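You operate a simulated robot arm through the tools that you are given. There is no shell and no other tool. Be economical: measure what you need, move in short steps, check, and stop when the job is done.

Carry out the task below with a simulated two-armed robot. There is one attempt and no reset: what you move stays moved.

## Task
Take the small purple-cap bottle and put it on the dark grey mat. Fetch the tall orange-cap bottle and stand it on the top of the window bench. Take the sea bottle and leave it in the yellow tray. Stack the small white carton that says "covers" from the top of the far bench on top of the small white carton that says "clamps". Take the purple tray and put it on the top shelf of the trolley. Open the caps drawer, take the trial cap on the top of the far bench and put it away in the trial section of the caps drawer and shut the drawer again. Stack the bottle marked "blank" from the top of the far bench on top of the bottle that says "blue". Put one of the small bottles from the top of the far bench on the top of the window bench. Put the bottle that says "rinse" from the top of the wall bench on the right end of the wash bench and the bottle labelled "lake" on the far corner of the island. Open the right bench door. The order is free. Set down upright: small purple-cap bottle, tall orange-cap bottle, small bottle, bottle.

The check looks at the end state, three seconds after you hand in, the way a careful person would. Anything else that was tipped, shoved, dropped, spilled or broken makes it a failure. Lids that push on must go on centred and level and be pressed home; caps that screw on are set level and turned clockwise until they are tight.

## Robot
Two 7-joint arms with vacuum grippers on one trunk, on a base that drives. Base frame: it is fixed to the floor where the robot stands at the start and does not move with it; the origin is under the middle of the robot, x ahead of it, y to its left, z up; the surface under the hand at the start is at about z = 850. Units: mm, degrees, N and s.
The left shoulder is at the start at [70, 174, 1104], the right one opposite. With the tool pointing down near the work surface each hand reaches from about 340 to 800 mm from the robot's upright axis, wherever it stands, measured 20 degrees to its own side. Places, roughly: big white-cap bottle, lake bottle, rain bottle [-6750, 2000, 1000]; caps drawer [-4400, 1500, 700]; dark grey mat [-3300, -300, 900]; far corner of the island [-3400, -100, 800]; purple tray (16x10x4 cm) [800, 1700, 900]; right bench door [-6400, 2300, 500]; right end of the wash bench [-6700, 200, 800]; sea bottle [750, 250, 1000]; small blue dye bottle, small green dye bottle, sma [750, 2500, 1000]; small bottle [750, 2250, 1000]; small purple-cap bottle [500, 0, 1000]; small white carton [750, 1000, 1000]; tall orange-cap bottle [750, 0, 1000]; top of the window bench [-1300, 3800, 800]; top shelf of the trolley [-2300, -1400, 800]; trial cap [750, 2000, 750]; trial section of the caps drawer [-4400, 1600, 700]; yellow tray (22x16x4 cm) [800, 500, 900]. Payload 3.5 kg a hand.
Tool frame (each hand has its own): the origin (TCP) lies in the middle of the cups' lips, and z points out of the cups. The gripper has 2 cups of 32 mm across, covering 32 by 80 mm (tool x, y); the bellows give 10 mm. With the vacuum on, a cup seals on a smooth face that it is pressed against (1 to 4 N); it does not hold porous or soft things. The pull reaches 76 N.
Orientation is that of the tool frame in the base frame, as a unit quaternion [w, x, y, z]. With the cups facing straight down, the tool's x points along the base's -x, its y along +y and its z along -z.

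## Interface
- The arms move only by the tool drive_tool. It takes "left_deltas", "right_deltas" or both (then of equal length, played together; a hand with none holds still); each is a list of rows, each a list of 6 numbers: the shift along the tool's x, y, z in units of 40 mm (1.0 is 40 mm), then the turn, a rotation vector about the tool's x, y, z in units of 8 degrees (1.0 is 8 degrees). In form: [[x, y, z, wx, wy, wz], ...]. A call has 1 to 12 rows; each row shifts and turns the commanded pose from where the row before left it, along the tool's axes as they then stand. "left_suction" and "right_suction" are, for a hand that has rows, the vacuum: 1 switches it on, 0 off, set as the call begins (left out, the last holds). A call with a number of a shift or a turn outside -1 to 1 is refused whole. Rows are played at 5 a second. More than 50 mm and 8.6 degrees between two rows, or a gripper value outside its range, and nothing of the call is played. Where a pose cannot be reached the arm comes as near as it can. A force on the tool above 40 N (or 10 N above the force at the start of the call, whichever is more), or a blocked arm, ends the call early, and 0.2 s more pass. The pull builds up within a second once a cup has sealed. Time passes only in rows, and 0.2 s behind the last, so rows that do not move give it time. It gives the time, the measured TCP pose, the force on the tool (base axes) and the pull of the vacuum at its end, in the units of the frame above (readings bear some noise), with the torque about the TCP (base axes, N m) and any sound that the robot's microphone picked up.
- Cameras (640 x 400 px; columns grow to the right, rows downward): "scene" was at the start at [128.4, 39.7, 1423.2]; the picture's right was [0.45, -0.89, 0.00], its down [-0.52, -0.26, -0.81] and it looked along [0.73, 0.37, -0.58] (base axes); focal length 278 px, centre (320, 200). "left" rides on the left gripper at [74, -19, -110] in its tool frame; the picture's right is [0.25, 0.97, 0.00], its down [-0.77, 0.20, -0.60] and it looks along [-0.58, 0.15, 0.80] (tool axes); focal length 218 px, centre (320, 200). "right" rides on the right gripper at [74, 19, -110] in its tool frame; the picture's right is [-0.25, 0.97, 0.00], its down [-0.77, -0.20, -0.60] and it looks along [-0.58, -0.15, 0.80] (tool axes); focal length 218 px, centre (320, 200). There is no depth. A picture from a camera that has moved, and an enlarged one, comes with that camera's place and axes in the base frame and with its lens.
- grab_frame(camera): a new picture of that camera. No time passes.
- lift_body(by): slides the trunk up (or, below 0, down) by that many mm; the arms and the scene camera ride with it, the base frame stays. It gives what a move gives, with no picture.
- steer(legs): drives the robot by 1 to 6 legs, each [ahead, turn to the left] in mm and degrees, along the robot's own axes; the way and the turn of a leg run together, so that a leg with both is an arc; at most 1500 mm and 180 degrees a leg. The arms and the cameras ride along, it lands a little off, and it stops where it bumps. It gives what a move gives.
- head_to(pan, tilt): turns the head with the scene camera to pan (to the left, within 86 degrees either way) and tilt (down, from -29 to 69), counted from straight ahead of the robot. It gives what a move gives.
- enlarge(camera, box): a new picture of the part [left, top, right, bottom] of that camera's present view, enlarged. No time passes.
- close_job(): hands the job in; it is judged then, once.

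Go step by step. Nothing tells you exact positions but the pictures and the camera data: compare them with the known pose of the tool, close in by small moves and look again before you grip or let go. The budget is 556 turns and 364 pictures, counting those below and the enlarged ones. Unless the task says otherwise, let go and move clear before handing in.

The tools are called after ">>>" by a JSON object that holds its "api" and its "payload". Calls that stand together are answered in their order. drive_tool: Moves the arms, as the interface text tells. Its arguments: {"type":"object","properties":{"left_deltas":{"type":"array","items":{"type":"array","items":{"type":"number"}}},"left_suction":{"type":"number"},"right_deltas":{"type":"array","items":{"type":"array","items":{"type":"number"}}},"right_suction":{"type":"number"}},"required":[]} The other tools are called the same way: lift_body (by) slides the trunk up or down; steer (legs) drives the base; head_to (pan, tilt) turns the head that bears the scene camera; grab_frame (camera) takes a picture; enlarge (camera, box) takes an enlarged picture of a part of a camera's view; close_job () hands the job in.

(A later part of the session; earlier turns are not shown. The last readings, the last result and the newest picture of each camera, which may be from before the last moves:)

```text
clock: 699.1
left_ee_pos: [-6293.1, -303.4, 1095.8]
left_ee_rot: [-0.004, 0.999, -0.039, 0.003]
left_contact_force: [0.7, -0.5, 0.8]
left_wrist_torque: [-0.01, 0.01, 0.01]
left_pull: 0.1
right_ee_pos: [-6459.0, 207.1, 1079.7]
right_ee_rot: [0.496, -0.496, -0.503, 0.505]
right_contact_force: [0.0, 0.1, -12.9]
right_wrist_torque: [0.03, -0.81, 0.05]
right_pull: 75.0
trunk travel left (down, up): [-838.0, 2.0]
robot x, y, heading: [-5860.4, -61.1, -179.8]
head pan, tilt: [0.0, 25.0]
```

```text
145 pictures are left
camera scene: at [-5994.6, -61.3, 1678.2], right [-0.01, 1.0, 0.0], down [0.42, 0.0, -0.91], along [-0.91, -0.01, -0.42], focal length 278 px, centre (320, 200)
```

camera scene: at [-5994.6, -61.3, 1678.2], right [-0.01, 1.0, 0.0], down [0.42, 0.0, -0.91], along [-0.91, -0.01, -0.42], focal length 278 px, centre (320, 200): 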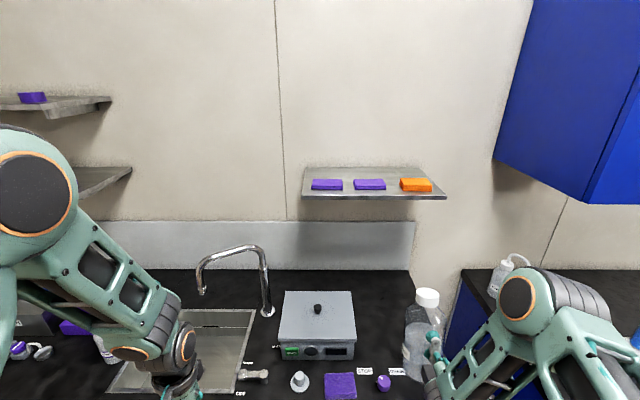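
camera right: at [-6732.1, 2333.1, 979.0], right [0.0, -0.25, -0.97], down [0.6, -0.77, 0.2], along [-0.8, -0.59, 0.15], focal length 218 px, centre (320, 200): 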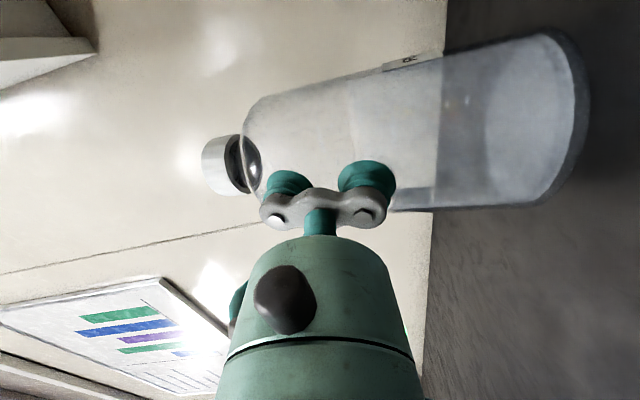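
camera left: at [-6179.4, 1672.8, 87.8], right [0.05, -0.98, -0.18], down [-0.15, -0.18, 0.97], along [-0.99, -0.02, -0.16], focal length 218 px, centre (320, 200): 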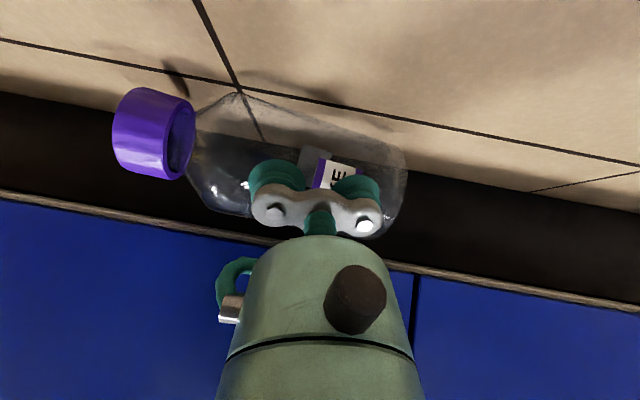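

>>> {"api": "steer", "payload": {"legs": [[130, 0], [80, 0]]}}

>>> {"api": "head_to", "payload": {"pan": -12, "tilt": 40}}

>>> {"api": "grab_frame", "payload": {"camera": "scene"}}

>>> {"api": "grab_frame", "payload": {"camera": "right"}}

```text
clock: 701.1
left_ee_pos: [-6491.3, -304.1, 1103.4]
left_ee_rot: [-0.004, 0.999, -0.041, -0.003]
left_contact_force: [-0.2, 0.2, 0.1]
left_wrist_torque: [-0.01, 0.0, 0.03]
left_pull: 0.1
right_ee_pos: [-6657.8, 206.4, 1086.4]
right_ee_rot: [0.499, -0.495, -0.499, 0.507]
right_contact_force: [-0.3, 1.4, -12.5]
right_wrist_torque: [0.03, -0.82, 0.05]
right_pull: 75.5
trunk travel left (down, up): [-838.0, 2.0]
robot x, y, heading: [-6066.0, -63.2, -179.9]
head pan, tilt: [0.0, 25.0]
```

```text
clock: 701.8
left_ee_pos: [-6504.5, -305.8, 1095.7]
left_ee_rot: [-0.004, 0.999, -0.041, 0.003]
left_contact_force: [-0.7, -0.8, -0.7]
left_wrist_torque: [-0.01, 0.0, -0.01]
left_pull: 0.1
right_ee_pos: [-6669.8, 205.2, 1077.5]
right_ee_rot: [-0.495, 0.498, 0.504, -0.503]
right_contact_force: [-0.4, 0.3, -12.1]
right_wrist_torque: [0.01, -0.84, 0.05]
right_pull: 75.5
trunk travel left (down, up): [-838.0, 2.0]
robot x, y, heading: [-6065.9, -63.9, -180.0]
head pan, tilt: [-12.0, 40.0]
```

```text
144 pictures are left
camera scene: at [-6196.2, -45.6, 1654.8], right [0.2, 0.98, 0.0], down [0.63, -0.13, -0.77], along [-0.75, 0.16, -0.64], focal length 278 px, centre (320, 200)
```

scene: 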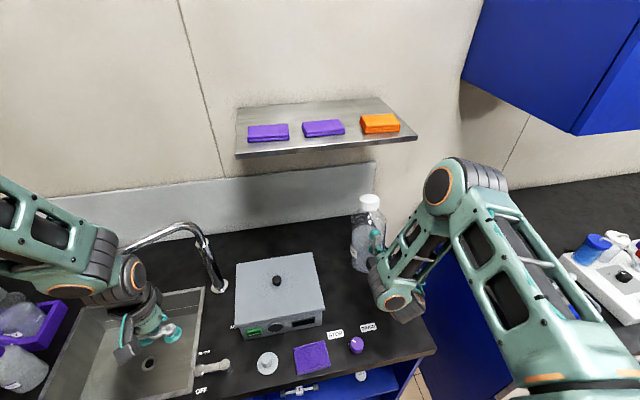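

```text
143 pictures are left
camera right: at [-6560.9, 281.3, 1058.0], right [0.01, -0.26, -0.97], down [0.61, -0.76, 0.2], along [-0.79, -0.6, 0.15], focal length 218 px, centre (320, 200)
```

right: 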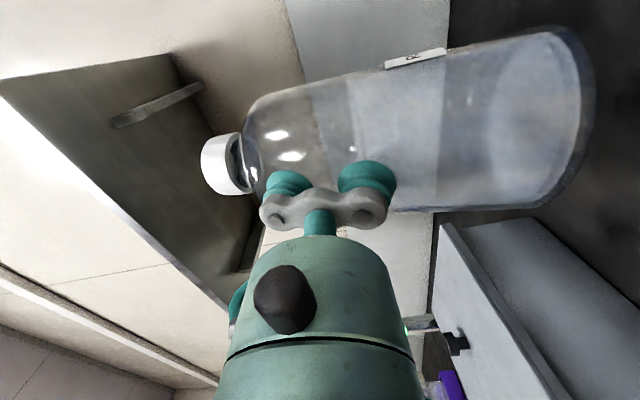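

I lower RINSE with the arm in small steps.

>>> {"api": "drive_tool", "payload": {"right_deltas": [[0, 0.3, 0, 0, 0, 0], [0, 0.4, 0, 0, 0, 0], [0, 0.4, 0, 0, 0, 0], [0, 0.4, 0, 0, 0, 0], [0, 0.4, 0, 0, 0, 0], [0, 0.2, 0, 0, 0, 0], [0, 0, 0, 0, 0, 0]]}}

>>> {"api": "grab_frame", "payload": {"camera": "right"}}

>>> {"api": "grab_frame", "payload": {"camera": "scene"}}

```text
clock: 703.4
left_ee_pos: [-6505.9, -304.7, 1094.9]
left_ee_rot: [-0.005, 0.999, -0.04, 0.005]
left_contact_force: [0.3, 0.4, -0.5]
left_wrist_torque: [-0.06, -0.02, 0.04]
left_pull: 0.1
right_ee_pos: [-6673.0, 205.6, 990.8]
right_ee_rot: [0.494, -0.498, -0.503, 0.504]
right_contact_force: [-0.3, 0.7, -12.7]
right_wrist_torque: [0.02, -0.84, 0.05]
right_pull: 75.7
trunk travel left (down, up): [-838.0, 2.0]
robot x, y, heading: [-6063.4, -66.5, -179.7]
head pan, tilt: [-12.0, 40.0]
```

```text
142 pictures are left
camera right: at [-6563.5, 281.7, 972.2], right [0.01, -0.26, -0.97], down [0.61, -0.76, 0.21], along [-0.79, -0.6, 0.15], focal length 218 px, centre (320, 200)
```

right: 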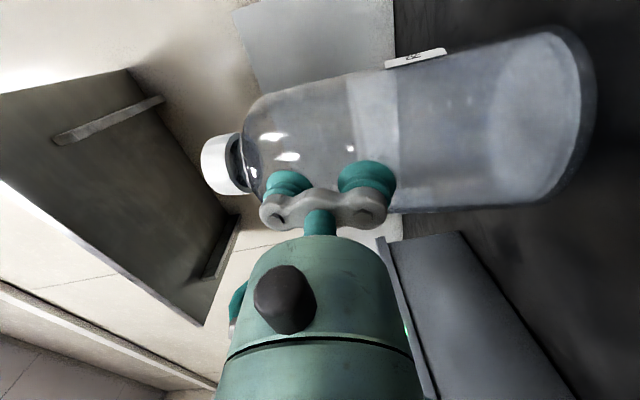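

```text
141 pictures are left
camera scene: at [-6199.9, -44.9, 1654.4], right [0.2, 0.98, 0.0], down [0.63, -0.13, -0.77], along [-0.75, 0.15, -0.64], focal length 278 px, centre (320, 200)
```

scene: 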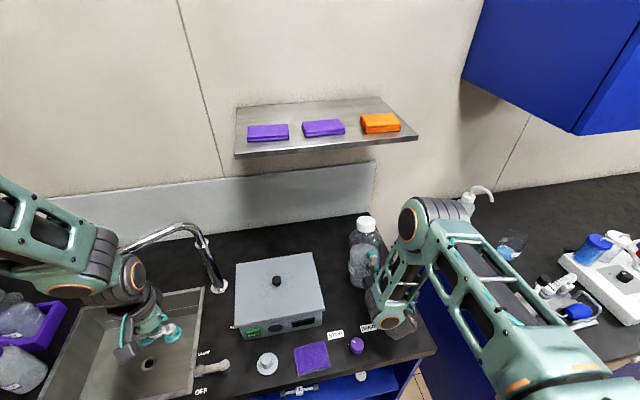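

>>> {"api": "drive_tool", "payload": {"right_deltas": [[0, 0.25, 0, 0, 0, 0], [0, 0.15, 0, 0, 0, 0], [0, 0.1, 0, 0, 0, 0], [0, 0, 0, 0, 0, 0]]}}

```text
clock: 704.4
left_ee_pos: [-6505.7, -305.2, 1094.4]
left_ee_rot: [-0.004, 0.999, -0.04, 0.005]
left_contact_force: [-0.1, 0.2, -0.1]
left_wrist_torque: [0.01, -0.02, 0.0]
left_pull: 0.1
right_ee_pos: [-6672.0, 205.5, 972.7]
right_ee_rot: [-0.495, 0.497, 0.504, -0.504]
right_contact_force: [-0.9, -0.3, -1.2]
right_wrist_torque: [0.08, 0.46, 0.0]
right_pull: 75.8
trunk travel left (down, up): [-838.0, 2.0]
robot x, y, heading: [-6065.1, -62.3, -179.8]
head pan, tilt: [-12.0, 40.0]
```

>>> {"api": "enlarge", "payload": {"camera": "scene", "box": [320, 190, 460, 340]}}

>>> {"api": "grab_frame", "payload": {"camera": "right"}}

```text
2.67 times, centred on (390, 265) of scene
camera zoom: at [-6198.8, -45.6, 1654.3], right [0.2, 0.98, 0.0], down [0.63, -0.13, -0.77], along [-0.75, 0.15, -0.64], focal length 740 px, centre (133, 27)
```

zoom: 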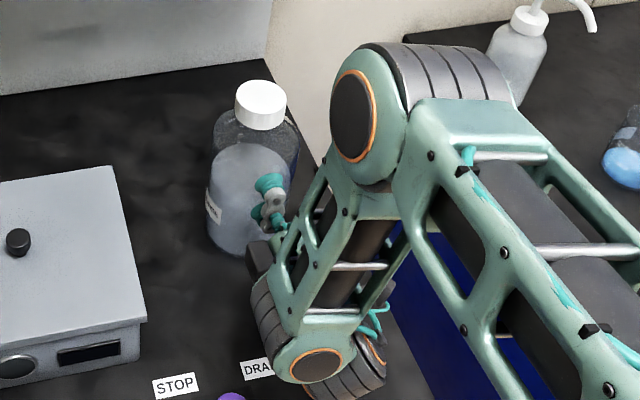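

```text
139 pictures are left
camera right: at [-6563.2, 280.7, 953.1], right [0.01, -0.26, -0.97], down [0.61, -0.76, 0.21], along [-0.79, -0.6, 0.15], focal length 218 px, centre (320, 200)
```

right: 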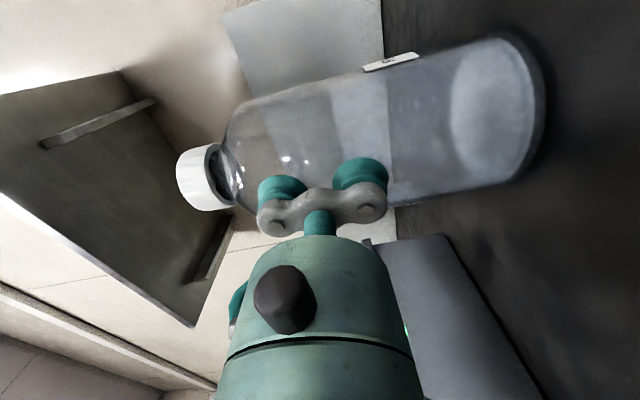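

It stands on the bench. I release and back the hand off.

>>> {"api": "drive_tool", "payload": {"right_deltas": [[0, 0, 0, 0, 0, 0], [0, 0, 0, 0, 0, 0], [0, 0, -0.05, 0, 0, 0], [0, 0, -0.1, 0, 0, 0], [0, 0, -0.3, 0, 0, 0], [0, 0, -0.5, 0, 0, 0]], "right_suction": 0}}

>>> {"api": "steer", "payload": {"legs": [[-300, 0]]}}

>>> {"api": "grab_frame", "payload": {"camera": "scene"}}

```text
clock: 705.8
left_ee_pos: [-6505.3, -305.4, 1094.6]
left_ee_rot: [-0.004, 0.999, -0.04, 0.004]
left_contact_force: [0.5, -0.3, 0.3]
left_wrist_torque: [-0.03, 0.0, -0.02]
left_pull: 0.0
right_ee_pos: [-6634.1, 206.1, 973.6]
right_ee_rot: [-0.495, 0.498, 0.504, -0.503]
right_contact_force: [-0.4, -0.5, 0.6]
right_wrist_torque: [0.0, 0.0, -0.02]
right_pull: 0.1
trunk travel left (down, up): [-838.0, 2.0]
robot x, y, heading: [-6066.3, -61.9, -179.6]
head pan, tilt: [-12.0, 40.0]
```

```text
clock: 707.9
left_ee_pos: [-6207.5, -303.6, 1092.6]
left_ee_rot: [-0.006, 0.999, -0.041, 0.006]
left_contact_force: [1.0, -0.3, -0.5]
left_wrist_torque: [0.04, 0.0, 0.01]
left_pull: 0.1
right_ee_pos: [-6334.1, 207.3, 972.9]
right_ee_rot: [-0.494, 0.498, 0.504, -0.504]
right_contact_force: [-0.7, -0.2, 0.1]
right_wrist_torque: [0.02, -0.05, 0.0]
right_pull: 0.0
trunk travel left (down, up): [-838.0, 2.0]
robot x, y, heading: [-5765.6, -65.5, -180.0]
head pan, tilt: [-12.0, 40.0]
```

```text
138 pictures are left
camera scene: at [-5900.5, -44.5, 1654.3], right [0.2, 0.98, 0.0], down [0.63, -0.13, -0.77], along [-0.75, 0.16, -0.64], focal length 278 px, centre (320, 200)
```

scene: 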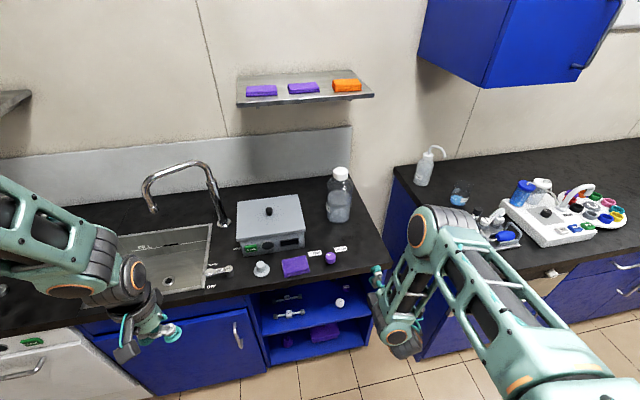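

RINSE stands on the right end of the wash bench. Next, the right bench door: I drive back up the aisle and face it, lowering the trunk.

>>> {"api": "steer", "payload": {"legs": [[-400, 0], [0, -90], [1000, 0], [939, 0], [0, 90]]}}

>>> {"api": "lift_body", "payload": {"by": -400}}

>>> {"api": "head_to", "payload": {"pan": -10, "tilt": 30}}

>>> {"api": "grab_frame", "payload": {"camera": "scene"}}

```text
clock: 727.3
left_ee_pos: [-5830.2, 1623.6, 1094.9]
left_ee_rot: [-0.005, 1.0, -0.026, 0.004]
left_contact_force: [-0.7, -1.1, -0.4]
left_wrist_torque: [0.0, 0.01, 0.01]
left_pull: 0.0
right_ee_pos: [-5973.6, 2130.5, 973.3]
right_ee_rot: [-0.487, 0.49, 0.512, -0.51]
right_contact_force: [-0.2, -0.2, 0.4]
right_wrist_torque: [-0.02, -0.01, 0.0]
right_pull: 0.0
trunk travel left (down, up): [-838.0, 2.0]
robot x, y, heading: [-5396.9, 1880.5, -177.7]
head pan, tilt: [-12.0, 40.0]
```

```text
clock: 731.2
left_ee_pos: [-5829.5, 1622.8, 695.2]
left_ee_rot: [-0.004, 1.0, -0.025, 0.004]
left_contact_force: [0.4, 0.2, 0.1]
left_wrist_torque: [0.0, 0.04, -0.02]
left_pull: 0.0
right_ee_pos: [-5972.1, 2129.9, 573.4]
right_ee_rot: [-0.488, 0.49, 0.512, -0.51]
right_contact_force: [0.0, -1.2, -0.9]
right_wrist_torque: [0.01, 0.0, 0.01]
right_pull: 0.2
trunk travel left (down, up): [-438.0, 402.0]
robot x, y, heading: [-5394.8, 1878.7, -177.8]
head pan, tilt: [-12.0, 40.0]
```

```text
clock: 731.9
left_ee_pos: [-5829.5, 1624.1, 695.0]
left_ee_rot: [-0.005, 1.0, -0.026, 0.004]
left_contact_force: [0.7, 0.3, -0.7]
left_wrist_torque: [-0.02, 0.0, 0.0]
left_pull: 0.1
right_ee_pos: [-5973.5, 2129.5, 574.2]
right_ee_rot: [-0.488, 0.49, 0.511, -0.51]
right_contact_force: [-0.4, 0.5, -0.2]
right_wrist_torque: [-0.02, 0.01, -0.04]
right_pull: 0.0
trunk travel left (down, up): [-438.0, 402.0]
robot x, y, heading: [-5397.2, 1879.4, -178.1]
head pan, tilt: [-10.0, 30.0]
```

```text
137 pictures are left
camera scene: at [-5536.6, 1889.3, 1269.8], right [0.14, 0.99, 0.0], down [0.5, -0.07, -0.87], along [-0.86, 0.12, -0.5], focal length 278 px, centre (320, 200)
```

scene: 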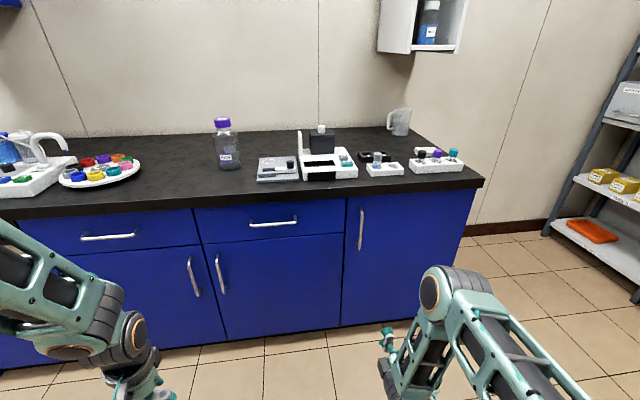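

>>> {"api": "steer", "payload": {"legs": [[0, -2], [290, 0]]}}

>>> {"api": "drive_tool", "payload": {"right_deltas": [[0.4, 0.6, 0, 0, 0, 0], [0.4, 0.6, 0, 0, 0, 0], [0, 0.6, 0, 0, 0, 0]]}}

>>> {"api": "grab_frame", "payload": {"camera": "right"}}

```text
clock: 734.3
left_ee_pos: [-6131.7, 1638.3, 693.4]
left_ee_rot: [-0.004, 0.999, -0.043, 0.005]
left_contact_force: [0.1, 0.1, -1.1]
left_wrist_torque: [-0.02, 0.01, -0.01]
left_pull: 0.0
right_ee_pos: [-6258.0, 2149.7, 572.3]
right_ee_rot: [-0.496, 0.498, 0.504, -0.502]
right_contact_force: [0.1, 0.2, -0.4]
right_wrist_torque: [0.0, 0.01, 0.0]
right_pull: 0.0
trunk travel left (down, up): [-438.0, 402.0]
robot x, y, heading: [-5687.7, 1880.7, -180.0]
head pan, tilt: [-10.0, 30.0]
```

```text
clock: 735.1
left_ee_pos: [-6131.3, 1637.8, 694.2]
left_ee_rot: [-0.004, 0.999, -0.042, 0.004]
left_contact_force: [0.2, -0.3, 0.4]
left_wrist_torque: [-0.02, 0.0, 0.03]
left_pull: 0.1
right_ee_pos: [-6257.5, 2181.8, 501.0]
right_ee_rot: [-0.496, 0.498, 0.503, -0.503]
right_contact_force: [0.0, -0.1, -0.3]
right_wrist_torque: [-0.02, 0.02, -0.02]
right_pull: 0.1
trunk travel left (down, up): [-438.0, 402.0]
robot x, y, heading: [-5686.1, 1881.9, -179.9]
head pan, tilt: [-10.0, 30.0]
```

```text
136 pictures are left
camera right: at [-6147.3, 2257.3, 481.4], right [0.01, -0.25, -0.97], down [0.61, -0.76, 0.21], along [-0.79, -0.59, 0.15], focal length 218 px, centre (320, 200)
```

right: 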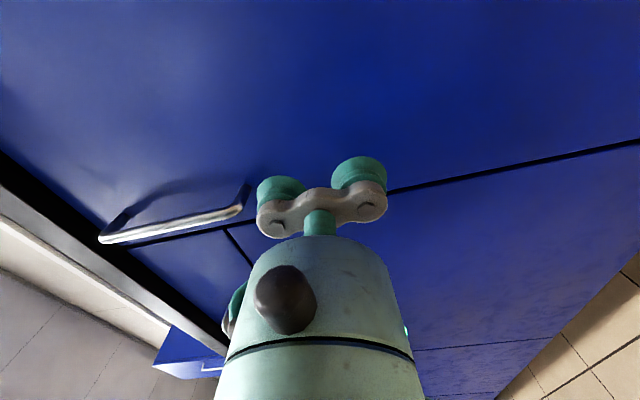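

>>> {"api": "drive_tool", "payload": {"right_deltas": [[-0.6, 0, 0, 0, 0, 0], [0, 0, 0.8, 0, 0, 0], [0, 0, 0.7, 0, 0, 0], [0, 0, 0.2, 0, 0, 0], [0, 0, 0.15, 0, 0, 0], [0, 0, 0.1, 0, 0, 0], [0, 0, 0.1, 0, 0, 0], [0, 0, 0, 0, 0, 0]], "right_suction": 1}}

```text
clock: 736.9
left_ee_pos: [-6130.2, 1638.0, 693.6]
left_ee_rot: [-0.004, 0.999, -0.043, 0.005]
left_contact_force: [0.1, 0.6, -0.5]
left_wrist_torque: [-0.02, 0.07, -0.02]
left_pull: 0.0
right_ee_pos: [-6338.9, 2155.9, 500.9]
right_ee_rot: [-0.496, 0.499, 0.503, -0.502]
right_contact_force: [0.4, -0.7, -0.4]
right_wrist_torque: [0.01, -0.01, 0.03]
right_pull: 0.0
trunk travel left (down, up): [-438.0, 402.0]
robot x, y, heading: [-5686.2, 1878.1, -179.8]
head pan, tilt: [-10.0, 30.0]
```

>>> {"api": "drive_tool", "payload": {"right_deltas": [[0, 0, 0.1, 0, 0, 0], [0, 0, 0.1, 0, 0, 0], [0, 0, 0.1, 0, 0, 0], [0, 0, 0.1, 0, 0, 0], [0, 0, 0, 0, 0, 0]]}}

```text
clock: 737.8
left_ee_pos: [-6128.7, 1638.1, 696.4]
left_ee_rot: [-0.005, 0.999, -0.044, 0.003]
left_contact_force: [0.0, -0.3, -0.5]
left_wrist_torque: [-0.05, 0.01, 0.0]
left_pull: 0.0
right_ee_pos: [-6345.2, 2156.2, 501.8]
right_ee_rot: [-0.496, 0.499, 0.503, -0.502]
right_contact_force: [15.4, -3.5, 15.6]
right_wrist_torque: [-0.16, 0.08, -0.34]
right_pull: 75.6
trunk travel left (down, up): [-438.0, 402.0]
robot x, y, heading: [-5685.0, 1878.3, 179.9]
head pan, tilt: [-10.0, 30.0]
stopped in row 4 (right hand): the force on the tool passed its limit at 48 N (the readings are from after the stop); the commanded pose is now the measured one
```

Sealed on the door. I swing it open along its arc.

>>> {"api": "drive_tool", "payload": {"right_deltas": [[0, 0, -0.2, 0, 0, 0], [0.013, 0, -0.4, 0, -0.375, 0], [0.013, 0, -0.515, 0, -0.375, 0], [0.013, 0, -0.515, 0, -0.375, 0], [0.013, 0, -0.515, 0, -0.375, 0], [0.013, 0, -0.515, 0, -0.375, 0], [0, 0, 0, 0, 0, 0]]}}

>>> {"api": "grab_frame", "payload": {"camera": "scene"}}

```text
clock: 739.4
left_ee_pos: [-6128.7, 1637.8, 695.5]
left_ee_rot: [-0.005, 0.999, -0.044, 0.003]
left_contact_force: [-0.1, 1.1, -0.7]
left_wrist_torque: [0.03, -0.01, -0.02]
left_pull: 0.0
right_ee_pos: [-6241.4, 2171.5, 502.6]
right_ee_rot: [-0.426, 0.43, 0.564, -0.561]
right_contact_force: [-0.4, 7.3, 23.3]
right_wrist_torque: [0.89, -0.07, -0.44]
right_pull: 75.6
trunk travel left (down, up): [-438.0, 402.0]
robot x, y, heading: [-5691.6, 1876.5, 179.6]
head pan, tilt: [-10.0, 30.0]
```

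```text
135 pictures are left
camera scene: at [-5825.3, 1893.2, 1270.2], right [0.17, 0.98, 0.0], down [0.49, -0.09, -0.87], along [-0.85, 0.15, -0.5], focal length 278 px, centre (320, 200)
```

scene: 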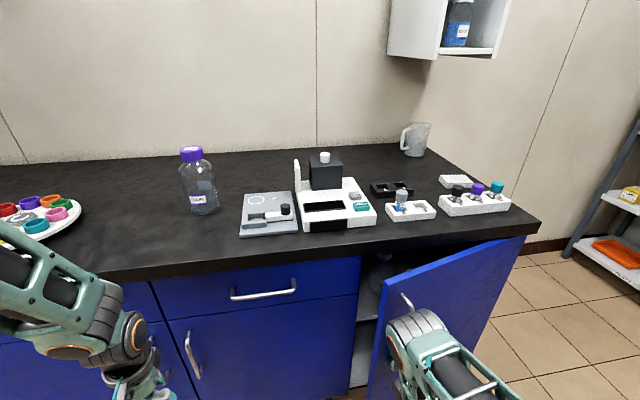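

>>> {"api": "drive_tool", "payload": {"right_deltas": [[0.013, -0.05, -0.515, 0, -0.375, 0], [0.013, 0, -0.515, 0, -0.375, 0], [0.013, 0, -0.515, 0, -0.375, 0], [0.013, 0, -0.515, 0, -0.375, 0], [0.013, 0, -0.515, 0, -0.375, 0], [0.013, 0, -0.515, 0, -0.375, 0], [0, 0, 0, 0, 0, 0]]}}

>>> {"api": "grab_frame", "payload": {"camera": "scene"}}

```text
clock: 740.2
left_ee_pos: [-6133.9, 1640.2, 693.8]
left_ee_rot: [-0.003, 0.999, -0.044, 0.006]
left_contact_force: [-0.3, -0.4, 0.2]
left_wrist_torque: [0.0, 0.01, -0.01]
left_pull: 0.0
right_ee_pos: [-6203.8, 2178.4, 504.9]
right_ee_rot: [-0.38, 0.398, 0.595, -0.586]
right_contact_force: [-4.5, 10.7, -29.0]
right_wrist_torque: [0.31, 0.11, 0.68]
right_pull: 75.6
right hand out of reach, approached as far as the arm can: row 3, 4
trunk travel left (down, up): [-438.0, 402.0]
robot x, y, heading: [-5690.5, 1880.5, 179.6]
head pan, tilt: [-10.0, 30.0]
stopped in row 4 (right hand): the force on the tool passed its limit at 42 N (the readings are from after the stop); the commanded pose is now the measured one
```

```text
134 pictures are left
camera scene: at [-5830.8, 1896.6, 1268.8], right [0.18, 0.98, 0.0], down [0.49, -0.09, -0.86], along [-0.85, 0.15, -0.5], focal length 278 px, centre (320, 200)
```

scene: 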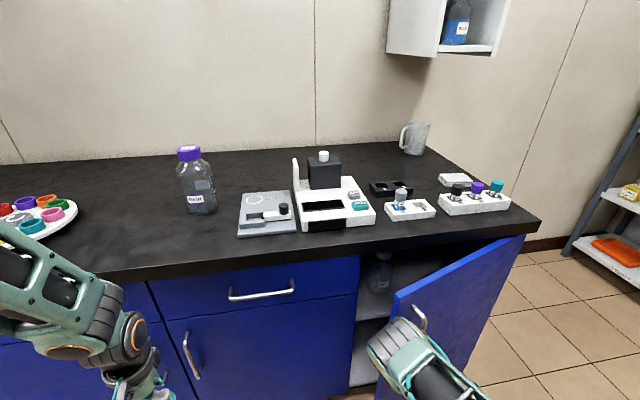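

The door is open about 22° but the arm is at its inner limit. I let go, stand further back and to the right, and take hold again.

>>> {"api": "drive_tool", "payload": {"right_deltas": [[0, 0, 0, 0, 0, 0], [0, 0, 0, 0, 0, 0], [0, 0, 0, 0, 0, 0]], "right_suction": 0}}

>>> {"api": "steer", "payload": {"legs": [[-290, 0], [0, -90], [420, 0], [0, 90]]}}

>>> {"api": "head_to", "payload": {"pan": 5, "tilt": 35}}

>>> {"api": "grab_frame", "payload": {"camera": "scene"}}

```text
clock: 741.0
left_ee_pos: [-6130.8, 1639.1, 694.5]
left_ee_rot: [-0.004, 0.999, -0.045, 0.004]
left_contact_force: [0.6, -0.1, 0.4]
left_wrist_torque: [0.04, 0.01, 0.0]
left_pull: 0.0
right_ee_pos: [-6205.1, 2174.9, 511.0]
right_ee_rot: [-0.381, 0.396, 0.594, -0.587]
right_contact_force: [-0.6, 0.6, 0.4]
right_wrist_torque: [-0.01, 0.03, 0.0]
right_pull: 0.1
trunk travel left (down, up): [-438.0, 402.0]
robot x, y, heading: [-5686.8, 1874.5, 179.8]
head pan, tilt: [-10.0, 30.0]
```

```text
clock: 752.8
left_ee_pos: [-5842.9, 2057.6, 694.0]
left_ee_rot: [-0.004, 0.999, -0.046, 0.004]
left_contact_force: [0.1, -0.4, -0.1]
left_wrist_torque: [0.02, -0.02, -0.03]
left_pull: 0.0
right_ee_pos: [-5912.7, 2594.1, 509.5]
right_ee_rot: [-0.382, 0.397, 0.593, -0.587]
right_contact_force: [-0.5, -0.5, 0.4]
right_wrist_torque: [0.01, 0.0, 0.0]
right_pull: 0.0
trunk travel left (down, up): [-438.0, 402.0]
robot x, y, heading: [-5398.6, 2297.6, 179.5]
head pan, tilt: [-10.0, 30.0]
```

```text
clock: 753.6
left_ee_pos: [-5842.3, 2057.6, 693.8]
left_ee_rot: [-0.004, 0.999, -0.047, 0.005]
left_contact_force: [0.1, 0.0, -0.1]
left_wrist_torque: [0.0, -0.03, 0.01]
left_pull: 0.0
right_ee_pos: [-5912.5, 2594.0, 509.7]
right_ee_rot: [-0.383, 0.398, 0.593, -0.587]
right_contact_force: [0.1, -0.1, 0.1]
right_wrist_torque: [-0.03, -0.02, 0.01]
right_pull: 0.1
trunk travel left (down, up): [-438.0, 402.0]
robot x, y, heading: [-5398.3, 2295.3, 179.7]
head pan, tilt: [5.0, 35.0]
```

```text
133 pictures are left
camera scene: at [-5536.6, 2288.4, 1262.1], right [-0.08, 1.0, 0.0], down [0.57, 0.04, -0.82], along [-0.82, -0.06, -0.57], focal length 278 px, centre (320, 200)
```

scene: 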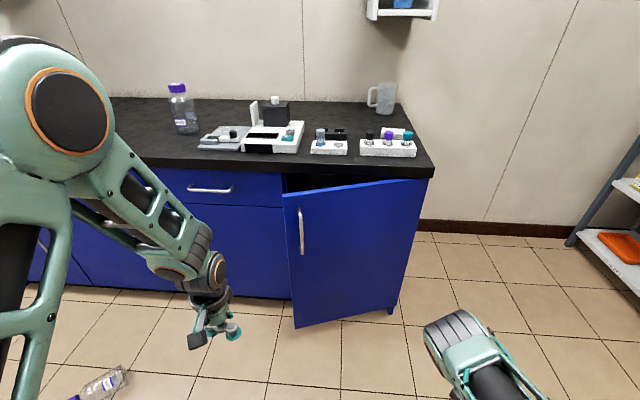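

>>> {"api": "drive_tool", "payload": {"right_deltas": [[-0.63, 0, 0.95, 0, 0, 0], [-0.63, 0, 0.95, 0, 0, 0], [-0.63, 0, 0.95, 0, 0, 0], [-0.63, 0, 0.95, 0, 0, 0], [-0.63, 0, 0.95, 0, 0, 0], [-0.63, 0, 0.95, 0, 0, 0], [-0.63, 0, 0.95, 0, 0, 0], [-0.63, 0, 0.95, 0, 0, 0], [-0.63, 0, 0.9, 0, 0, 0], [-0.63, 0, 0.6, 0, 0.4, 0], [0, 0, 0, 0, 0.4, 0]]}}

>>> {"api": "grab_frame", "payload": {"camera": "right"}}

>>> {"api": "grab_frame", "payload": {"camera": "scene"}}

```text
clock: 756.2
left_ee_pos: [-5841.4, 2057.2, 693.6]
left_ee_rot: [-0.004, 0.999, -0.048, 0.004]
left_contact_force: [-0.9, 0.1, 0.2]
left_wrist_torque: [-0.01, -0.02, 0.02]
left_pull: 0.0
right_ee_pos: [-6141.6, 2246.8, 515.2]
right_ee_rot: [-0.428, 0.429, 0.574, -0.551]
right_contact_force: [-0.1, 0.2, -0.7]
right_wrist_torque: [-0.02, 0.04, 0.02]
right_pull: 0.1
right hand out of reach, approached as far as the arm can: row 10
trunk travel left (down, up): [-438.0, 402.0]
robot x, y, heading: [-5400.7, 2293.5, 179.7]
head pan, tilt: [5.0, 35.0]
stopped in row 11 (right hand): the arm was blocked; the commanded pose is now the measured one
```

```text
132 pictures are left
camera right: at [-6054.3, 2346.7, 499.3], right [0.09, -0.22, -0.97], down [0.78, -0.59, 0.2], along [-0.62, -0.78, 0.12], focal length 218 px, centre (320, 200)
```

right: 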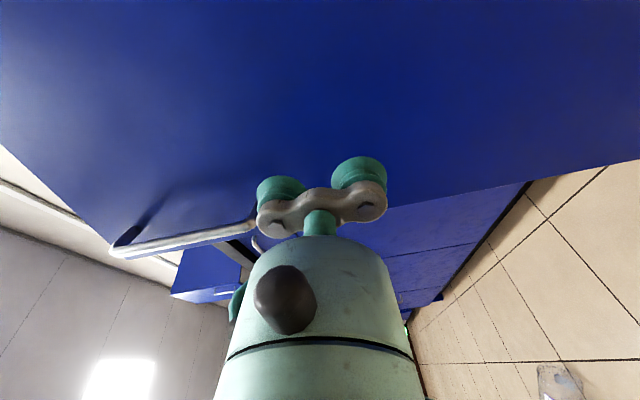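

```text
131 pictures are left
camera scene: at [-5536.6, 2288.6, 1262.1], right [-0.08, 1.0, 0.0], down [0.57, 0.04, -0.82], along [-0.82, -0.06, -0.57], focal length 278 px, centre (320, 200)
```

scene: 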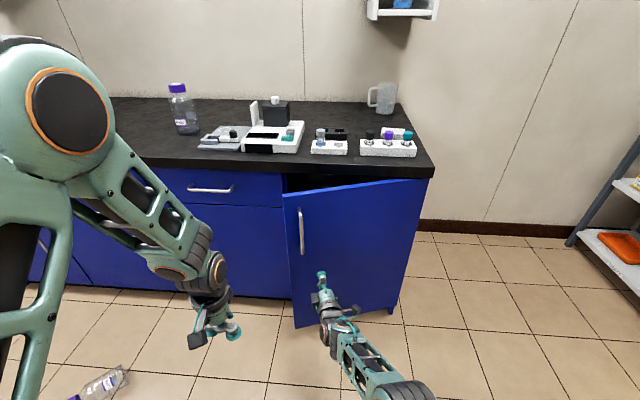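

>>> {"api": "steer", "payload": {"legs": [[80, 0]]}}

>>> {"api": "drive_tool", "payload": {"right_deltas": [[0, 0, 0.15, 0, 0, 0], [0, 0, 0.15, 0, 0, 0], [0, 0, 0.1, 0, 0, 0], [0, 0, 0.1, 0, 0, 0], [0, 0, 0, 0, 0, 0]], "right_suction": 1}}

```text
clock: 757.3
left_ee_pos: [-5924.4, 2058.2, 693.5]
left_ee_rot: [-0.004, 0.999, -0.047, 0.005]
left_contact_force: [-0.7, -0.2, 0.4]
left_wrist_torque: [0.01, -0.02, -0.02]
left_pull: 0.0
right_ee_pos: [-6222.3, 2245.5, 512.4]
right_ee_rot: [-0.427, 0.431, 0.574, -0.55]
right_contact_force: [-0.5, -0.2, -0.1]
right_wrist_torque: [-0.01, 0.0, -0.01]
right_pull: 0.1
trunk travel left (down, up): [-438.0, 402.0]
robot x, y, heading: [-5480.2, 2294.0, 179.3]
head pan, tilt: [5.0, 35.0]
```

```text
clock: 758.5
left_ee_pos: [-5921.3, 2058.3, 693.9]
left_ee_rot: [-0.004, 0.999, -0.047, 0.005]
left_contact_force: [-0.1, 0.3, 0.1]
left_wrist_torque: [-0.02, 0.0, 0.01]
left_pull: 0.1
right_ee_pos: [-6227.0, 2241.0, 524.0]
right_ee_rot: [-0.425, 0.43, 0.575, -0.552]
right_contact_force: [2.9, -5.2, -2.1]
right_wrist_torque: [-0.36, 0.05, 0.04]
right_pull: 75.1
right hand out of reach, approached as far as the arm can: row 1, 2, 3
trunk travel left (down, up): [-438.0, 402.0]
robot x, y, heading: [-5478.6, 2297.0, 179.6]
head pan, tilt: [5.0, 35.0]
```

Sealed again. I swing the door further open.

>>> {"api": "drive_tool", "payload": {"right_deltas": [[0.01, 0, -0.3, 0, -0.25, 0], [0.02, 0, -0.578, 0, -0.5, 0], [0.02, 0, -0.578, 0, -0.5, 0], [0.02, 0, -0.578, 0, -0.5, 0], [0.02, 0, -0.578, 0, -0.5, 0], [0.02, 0, -0.578, 0, -0.5, 0], [0.02, 0, -0.578, 0, -0.5, 0], [0, 0, 0, 0, 0, 0]]}}

>>> {"api": "grab_frame", "payload": {"camera": "scene"}}

```text
clock: 760.3
left_ee_pos: [-5925.6, 2060.6, 693.8]
left_ee_rot: [-0.003, 0.999, -0.048, 0.007]
left_contact_force: [-0.1, -0.2, 0.9]
left_wrist_torque: [0.03, -0.03, 0.0]
left_pull: 0.1
right_ee_pos: [-6101.4, 2317.1, 527.2]
right_ee_rot: [-0.288, 0.297, 0.654, -0.633]
right_contact_force: [-23.2, 25.0, -12.3]
right_wrist_torque: [0.29, -0.21, 0.21]
right_pull: 75.3
right hand out of reach, approached as far as the arm can: row 1
trunk travel left (down, up): [-438.0, 402.0]
robot x, y, heading: [-5479.6, 2295.1, 179.5]
head pan, tilt: [5.0, 35.0]
```

```text
130 pictures are left
camera scene: at [-5620.8, 2291.6, 1261.7], right [-0.08, 1.0, 0.0], down [0.57, 0.04, -0.82], along [-0.81, -0.06, -0.58], focal length 278 px, centre (320, 200)
```

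scene: 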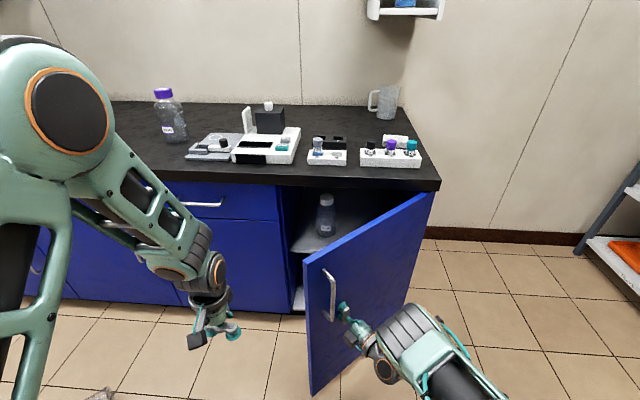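

>>> {"api": "drive_tool", "payload": {"right_deltas": [[0.2, 0, 0, 0, 0, 0], [0.05, 0, -0.55, 0, -0.5, 0], [0.05, 0, -0.55, 0, -0.5, 0], [0.05, 0, -0.55, 0, -0.5, 0], [0.05, 0, -0.55, 0, -0.5, 0], [0.05, 0, -0.55, 0, -0.5, 0], [0.05, 0, -0.55, 0, -0.5, 0], [0, 0, 0, 0, 0, 0]]}}

>>> {"api": "grab_frame", "payload": {"camera": "scene"}}

```text
clock: 761.2
left_ee_pos: [-5920.8, 2060.8, 695.1]
left_ee_rot: [-0.005, 0.999, -0.048, 0.004]
left_contact_force: [-0.6, -0.2, 0.0]
left_wrist_torque: [-0.02, 0.02, -0.01]
left_pull: 0.1
right_ee_pos: [-6077.9, 2356.7, 527.4]
right_ee_rot: [-0.237, 0.245, 0.672, -0.657]
right_contact_force: [13.5, -7.6, 13.5]
right_wrist_torque: [0.39, -0.16, -0.79]
right_pull: 75.3
right hand out of reach, approached as far as the arm can: row 3, 4
trunk travel left (down, up): [-438.0, 402.0]
robot x, y, heading: [-5475.8, 2293.7, 179.7]
head pan, tilt: [5.0, 35.0]
stopped in row 4 (right hand): the force on the tool passed its limit at 72 N (the readings are from after the stop); the commanded pose is now the measured one
```

```text
129 pictures are left
camera scene: at [-5613.2, 2289.1, 1263.0], right [-0.08, 1.0, 0.0], down [0.57, 0.05, -0.82], along [-0.82, -0.07, -0.57], focal length 278 px, centre (320, 200)
```

scene: 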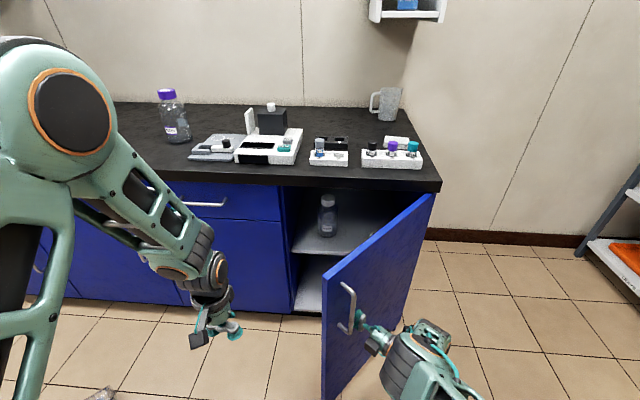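

The door is at about 53°. I release it, lift the right hand away, and will push the door wider from inside with the left hand.

>>> {"api": "drive_tool", "payload": {"right_deltas": [[0, 0, 0, 0, 0, 0], [0, 0, 0, 0, 0, 0], [0, 0, -0.3, 0, 0, 0], [0, 0, -0.5, 0, 0, 0], [0, -0.7, -0.3, 0, 0, 0], [0, -0.9, 0, 0, 0, 0], [0, -0.9, 0, 0, 0, 0], [0, -0.9, 0, 0, 0, 0], [0, -0.9, 0, 0, 0, 0], [0, -0.9, 0, 0, 0, 0], [0, -0.9, 0, 0, 0, 0]], "right_suction": 0}}

>>> {"api": "grab_frame", "payload": {"camera": "scene"}}

```text
clock: 763.6
left_ee_pos: [-5920.9, 2058.6, 693.8]
left_ee_rot: [-0.004, 0.999, -0.047, 0.005]
left_contact_force: [-0.1, 0.5, -1.2]
left_wrist_torque: [0.0, -0.01, 0.02]
left_pull: 0.0
right_ee_pos: [-6173.6, 2389.5, 666.0]
right_ee_rot: [-0.236, 0.246, 0.674, -0.656]
right_contact_force: [0.0, 0.1, -0.7]
right_wrist_torque: [-0.02, -0.01, 0.01]
right_pull: 0.1
right hand out of reach, approached as far as the arm can: row 3, 4, 5, 6, 7, 8, 9, 10, 11
trunk travel left (down, up): [-438.0, 402.0]
robot x, y, heading: [-5478.5, 2296.7, 180.0]
head pan, tilt: [5.0, 35.0]
```

```text
128 pictures are left
camera scene: at [-5616.0, 2288.3, 1262.1], right [-0.08, 1.0, 0.0], down [0.57, 0.05, -0.82], along [-0.82, -0.07, -0.57], focal length 278 px, centre (320, 200)
```

scene: 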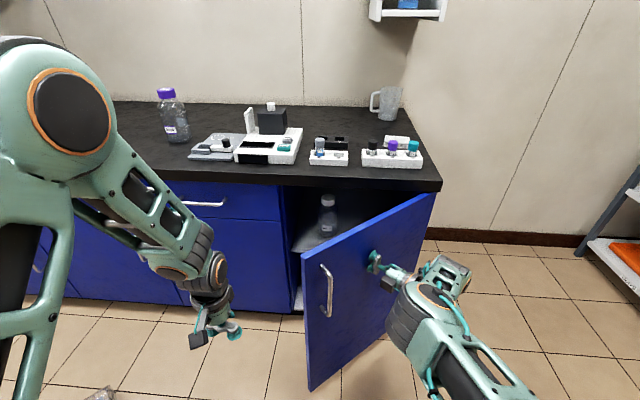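

>>> {"api": "steer", "payload": {"legs": [[-300, 0]]}}

>>> {"api": "drive_tool", "payload": {"right_deltas": [[0, 0, 0, -0.94, 0, 0], [0, 0, 0, -0.94, 0, 0], [0, 0, 0, -0.94, 0, 0], [0, 0, 0, -0.94, 0, 0], [0, 0, 0, -0.94, 0, 0], [0, 0, 0, -0.94, 0, 0], [0, 0, 0, -0.94, 0, 0], [0, 0, 0, -0.94, 0, 0], [0, 0, 0, -0.94, 0, 0], [0, 0, 0, -0.94, 0, 0], [0, 0, 0, -0.94, 0, 0], [0, 0, 0, -0.91, 0, 0]]}}

>>> {"api": "grab_frame", "payload": {"camera": "scene"}}

```text
clock: 765.6
left_ee_pos: [-5624.5, 2055.1, 694.8]
left_ee_rot: [-0.004, 0.999, -0.046, 0.005]
left_contact_force: [0.9, -0.3, 0.2]
left_wrist_torque: [-0.01, 0.03, 0.02]
left_pull: 0.0
right_ee_pos: [-5874.5, 2387.1, 665.9]
right_ee_rot: [-0.235, 0.246, 0.673, -0.656]
right_contact_force: [0.0, -0.2, 0.3]
right_wrist_torque: [0.02, 0.0, 0.01]
right_pull: 0.1
trunk travel left (down, up): [-438.0, 402.0]
robot x, y, heading: [-5178.6, 2296.1, 179.6]
head pan, tilt: [5.0, 35.0]
```

```text
clock: 768.2
left_ee_pos: [-5623.0, 2056.9, 693.1]
left_ee_rot: [-0.005, 0.999, -0.048, 0.005]
left_contact_force: [-0.3, 0.7, 0.4]
left_wrist_torque: [-0.01, -0.06, 0.01]
left_pull: 0.2
right_ee_pos: [-5874.9, 2388.4, 664.8]
right_ee_rot: [0.007, 0.34, 0.94, 0.012]
right_contact_force: [0.2, -0.1, 0.0]
right_wrist_torque: [-0.01, 0.03, 0.0]
right_pull: 0.0
trunk travel left (down, up): [-438.0, 402.0]
robot x, y, heading: [-5180.7, 2293.4, 179.7]
head pan, tilt: [5.0, 35.0]
```

```text
127 pictures are left
camera scene: at [-5318.6, 2287.4, 1262.0], right [-0.08, 1.0, 0.0], down [0.57, 0.05, -0.82], along [-0.82, -0.07, -0.57], focal length 278 px, centre (320, 200)
```

scene: 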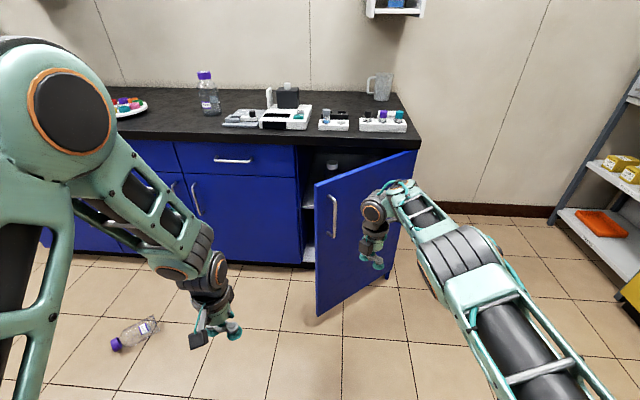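

I tuck the right hand to the right side, and turn the left hand so its camera trails behind while pushing.

>>> {"api": "drive_tool", "payload": {"right_deltas": [[-0.014, 0.915, 0, 0, 0, 0], [-0.014, 0.915, 0, 0, 0, 0], [-0.014, 0.915, 0, 0, 0, 0], [-0.014, 0.915, 0, 0, 0, 0], [-0.014, 0.915, 0, 0, 0, 0], [-0.014, 0.915, 0, 0, 0, 0], [-0.014, 0.915, 0, 0, 0, 0], [-0.014, 0.915, 0, 0, 0, 0], [-0.014, 0.915, 0, 0, 0, 0], [-0.014, 0.915, 0, 0, 0, 0], [-0.014, 0.915, 0, 0, 0, 0]], "left_deltas": [[0, 0, 0, 0, 0, 0.95], [0, 0, 0, 0, 0, 0.95], [0, 0, 0, 0, 0, 0.95], [0, 0, 0, 0, 0, 0.95], [0, 0, 0, 0, 0, 0.95], [0, 0, 0, 0, 0, 0.95], [0, 0, 0, 0, 0, 0.95], [0, 0, 0, 0, 0, 0.95], [0, 0, 0, 0, 0, 0.95], [0, 0, 0, 0, 0, 0.95], [0, 0, 0, 0, 0, 0.95]]}}

>>> {"api": "drive_tool", "payload": {"right_deltas": [[0, 0, 0, 0, 0, 0.95], [0, 0, 0, 0, 0, 0.95], [0, 0, 0, 0, 0, 0.95], [0, 0, 0, 0, 0, 0.95], [0, 0, 0, 0, 0, 0.95], [0, 0, 0, 0, 0, 0.95], [0, 0, 0, 0, 0, 0.95], [0, 0, 0, 0, 0, 0.95], [0, 0, 0, 0, 0, 0.95], [0, 0, 0, 0, 0, 0.95], [0, 0, 0, 0, 0, 0.95], [0, 0, 0, 0, 0, 0.95]]}}

>>> {"api": "steer", "payload": {"legs": [[300, 0]]}}

>>> {"api": "grab_frame", "payload": {"camera": "scene"}}

```text
clock: 770.6
left_ee_pos: [-5623.1, 2056.8, 694.5]
left_ee_rot: [-0.006, 0.713, -0.702, 0.001]
left_contact_force: [-0.2, 0.1, 0.1]
left_wrist_torque: [-0.01, -0.01, -0.02]
left_pull: 0.1
right_ee_pos: [-5612.0, 2692.7, 676.1]
right_ee_rot: [0.007, 0.34, 0.94, 0.013]
right_contact_force: [0.2, -0.4, 0.3]
right_wrist_torque: [-0.04, 0.01, 0.0]
right_pull: 0.1
trunk travel left (down, up): [-438.0, 402.0]
robot x, y, heading: [-5179.8, 2293.3, 179.7]
head pan, tilt: [5.0, 35.0]
```

```text
clock: 773.2
left_ee_pos: [-5623.6, 2057.9, 694.7]
left_ee_rot: [-0.007, 0.713, -0.701, 0.001]
left_contact_force: [0.7, -0.4, -0.2]
left_wrist_torque: [0.0, -0.01, -0.03]
left_pull: 0.1
right_ee_pos: [-5612.7, 2691.8, 676.8]
right_ee_rot: [-0.004, 0.911, 0.413, 0.014]
right_contact_force: [0.5, -0.3, 0.5]
right_wrist_torque: [0.04, 0.0, 0.0]
right_pull: 0.1
trunk travel left (down, up): [-438.0, 402.0]
robot x, y, heading: [-5181.8, 2294.1, 179.8]
head pan, tilt: [5.0, 35.0]
```

```text
clock: 775.2
left_ee_pos: [-5924.6, 2056.2, 694.0]
left_ee_rot: [-0.007, 0.713, -0.701, 0.001]
left_contact_force: [0.1, 0.5, 0.7]
left_wrist_torque: [0.01, -0.04, 0.0]
left_pull: 0.0
right_ee_pos: [-5914.0, 2693.6, 677.1]
right_ee_rot: [-0.003, 0.909, 0.416, 0.014]
right_contact_force: [0.0, -1.5, 0.5]
right_wrist_torque: [0.02, 0.0, 0.0]
right_pull: 0.1
trunk travel left (down, up): [-438.0, 402.0]
robot x, y, heading: [-5481.1, 2295.0, 179.6]
head pan, tilt: [5.0, 35.0]
```

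```text
126 pictures are left
camera scene: at [-5619.3, 2288.0, 1261.9], right [-0.08, 1.0, 0.0], down [0.57, 0.05, -0.82], along [-0.82, -0.07, -0.57], focal length 278 px, centre (320, 200)
```

scene: 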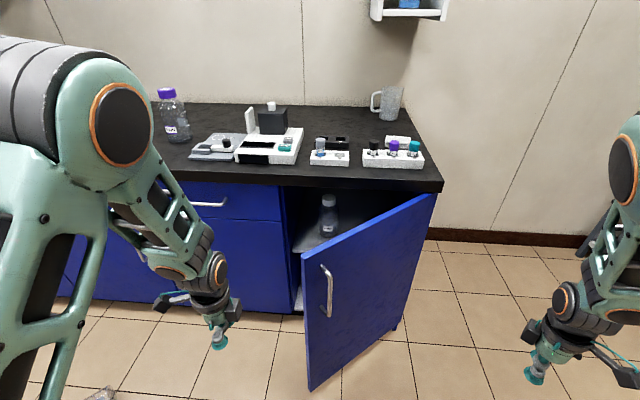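

>>> {"api": "drive_tool", "payload": {"left_deltas": [[-0.3, 0.8, 0.48, 0, 0, 0], [-0.3, 0.8, 0.48, 0, 0, 0], [-0.3, 0.8, 0.48, 0, 0, 0], [-0.3, 0.8, 0.48, 0, 0, 0], [-0.3, 0.8, 0.48, 0, 0, 0], [-0.3, 0.8, 0.48, 0, 0, 0], [-0.3, 0.8, 0.48, 0, 0, 0], [-0.9, 0.22, 0, 0, 0, 0], [-0.9, 0.22, 0, 0, 0, 0]]}}

>>> {"api": "grab_frame", "payload": {"camera": "scene"}}

```text
clock: 777.2
left_ee_pos: [-6166.5, 2210.3, 557.3]
left_ee_rot: [-0.007, 0.714, -0.7, 0.0]
left_contact_force: [-1.3, 0.1, 0.0]
left_wrist_torque: [0.0, -0.01, -0.03]
left_pull: 0.1
right_ee_pos: [-5914.7, 2691.8, 675.9]
right_ee_rot: [-0.003, 0.91, 0.415, 0.013]
right_contact_force: [-0.5, 0.4, 0.1]
right_wrist_torque: [-0.04, -0.02, 0.01]
right_pull: 0.0
trunk travel left (down, up): [-438.0, 402.0]
robot x, y, heading: [-5483.0, 2296.8, 179.7]
head pan, tilt: [5.0, 35.0]
```

```text
125 pictures are left
camera scene: at [-5619.0, 2288.3, 1262.0], right [-0.08, 1.0, 0.0], down [0.57, 0.05, -0.82], along [-0.82, -0.07, -0.57], focal length 278 px, centre (320, 200)
```

scene: 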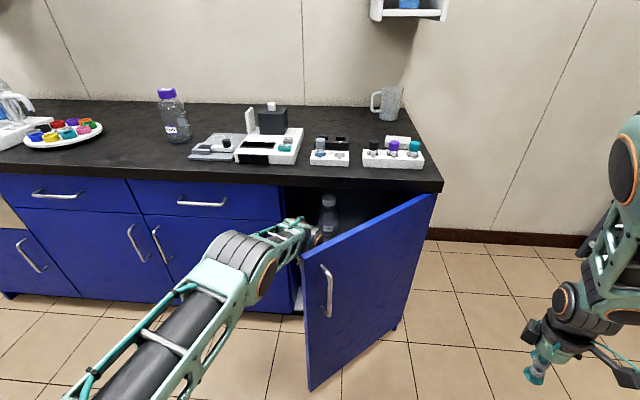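

>>> {"api": "drive_tool", "payload": {"left_deltas": [[-0.7, 0, 0, 0, 0, 0], [-0.66, -0.66, 0, 0, 0, 0], [-0.66, -0.66, 0, 0, 0, 0], [-0.66, -0.66, 0, 0, 0, 0], [-0.66, -0.66, 0, 0, 0, 0], [-0.81, -0.39, 0, 0, 0, 0], [-0.81, -0.39, 0, 0, 0, 0], [-0.81, -0.39, 0, 0, 0, 0], [-0.81, -0.39, 0, 0, 0, 0]]}}

>>> {"api": "grab_frame", "payload": {"camera": "scene"}}

```text
clock: 779.2
left_ee_pos: [-6005.0, 2428.9, 564.9]
left_ee_rot: [-0.007, 0.714, -0.7, 0.0]
left_contact_force: [-0.1, 0.3, 0.1]
left_wrist_torque: [0.01, -0.01, -0.01]
left_pull: 0.1
left hand out of reach, approached as far as the arm can: row 7, 8, 9
right_ee_pos: [-5912.9, 2693.1, 675.3]
right_ee_rot: [-0.004, 0.91, 0.415, 0.014]
right_contact_force: [-0.9, -0.5, 0.8]
right_wrist_torque: [0.0, -0.02, -0.02]
right_pull: 0.0
trunk travel left (down, up): [-438.0, 402.0]
robot x, y, heading: [-5480.2, 2295.4, 179.7]
head pan, tilt: [5.0, 35.0]
```

```text
124 pictures are left
camera scene: at [-5618.7, 2287.9, 1262.0], right [-0.08, 1.0, 0.0], down [0.57, 0.05, -0.82], along [-0.82, -0.07, -0.57], focal length 278 px, centre (320, 200)
```

scene: 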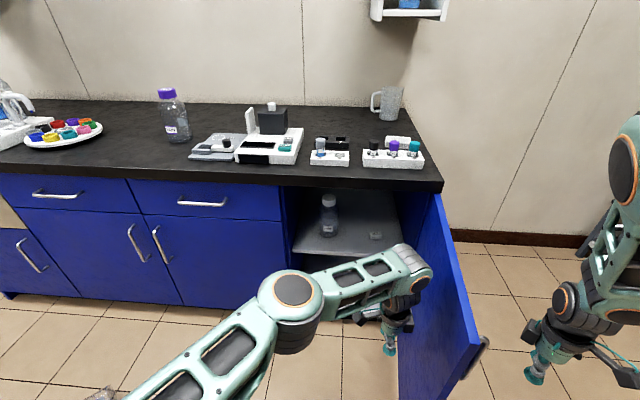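

The door stands wide open. I withdraw the left hand and drive round to the lake bottle on the floor, approaching from the south.

>>> {"api": "drive_tool", "payload": {"left_deltas": [[0.91, -0.29, -0.2, 0, 0, 0], [0.91, -0.29, -0.2, 0, 0, 0], [0.91, -0.29, -0.2, 0, 0, 0], [0.91, -0.29, -0.2, 0, 0, 0], [0.91, -0.29, -0.2, 0, 0, 0], [0.91, -0.29, -0.2, 0, 0, 0], [0.91, -0.29, -0.2, 0, 0, 0], [0.91, -0.29, -0.2, 0, 0, 0], [0.91, -0.29, -0.2, 0, 0, 0]]}}

>>> {"api": "steer", "payload": {"legs": [[-180, 0]]}}

>>> {"api": "grab_frame", "payload": {"camera": "scene"}}

```text
clock: 781.2
left_ee_pos: [-5893.1, 2100.2, 634.9]
left_ee_rot: [-0.007, 0.714, -0.7, 0.001]
left_contact_force: [0.2, -0.3, 0.1]
left_wrist_torque: [0.04, 0.01, -0.01]
left_pull: 0.1
right_ee_pos: [-5913.6, 2692.6, 677.5]
right_ee_rot: [-0.004, 0.91, 0.415, 0.013]
right_contact_force: [-0.7, 0.6, -0.1]
right_wrist_torque: [0.0, 0.0, 0.01]
right_pull: 0.1
trunk travel left (down, up): [-438.0, 402.0]
robot x, y, heading: [-5479.7, 2295.7, 179.7]
head pan, tilt: [5.0, 35.0]
```

```text
clock: 782.8
left_ee_pos: [-5713.7, 2100.7, 635.8]
left_ee_rot: [-0.006, 0.715, -0.699, 0.0]
left_contact_force: [-0.7, 0.3, -0.5]
left_wrist_torque: [0.03, 0.03, -0.02]
left_pull: 0.0
right_ee_pos: [-5731.9, 2692.2, 676.8]
right_ee_rot: [-0.004, 0.91, 0.415, 0.012]
right_contact_force: [-0.2, 0.2, -0.5]
right_wrist_torque: [0.02, 0.0, -0.02]
right_pull: 0.1
trunk travel left (down, up): [-438.0, 402.0]
robot x, y, heading: [-5299.7, 2294.4, 179.8]
head pan, tilt: [5.0, 35.0]
```

```text
123 pictures are left
camera scene: at [-5436.8, 2287.4, 1262.2], right [-0.08, 1.0, 0.0], down [0.57, 0.05, -0.82], along [-0.82, -0.07, -0.57], focal length 278 px, centre (320, 200)
```

scene: 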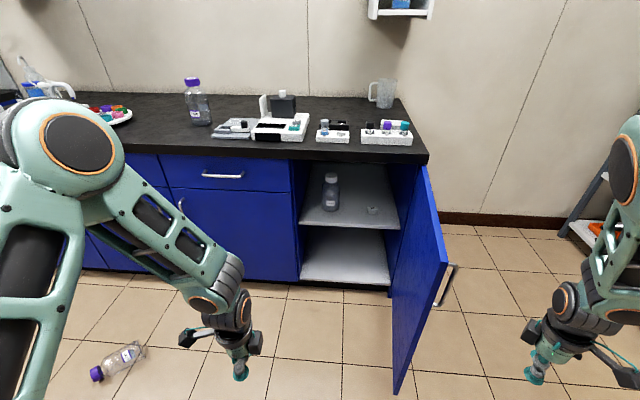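

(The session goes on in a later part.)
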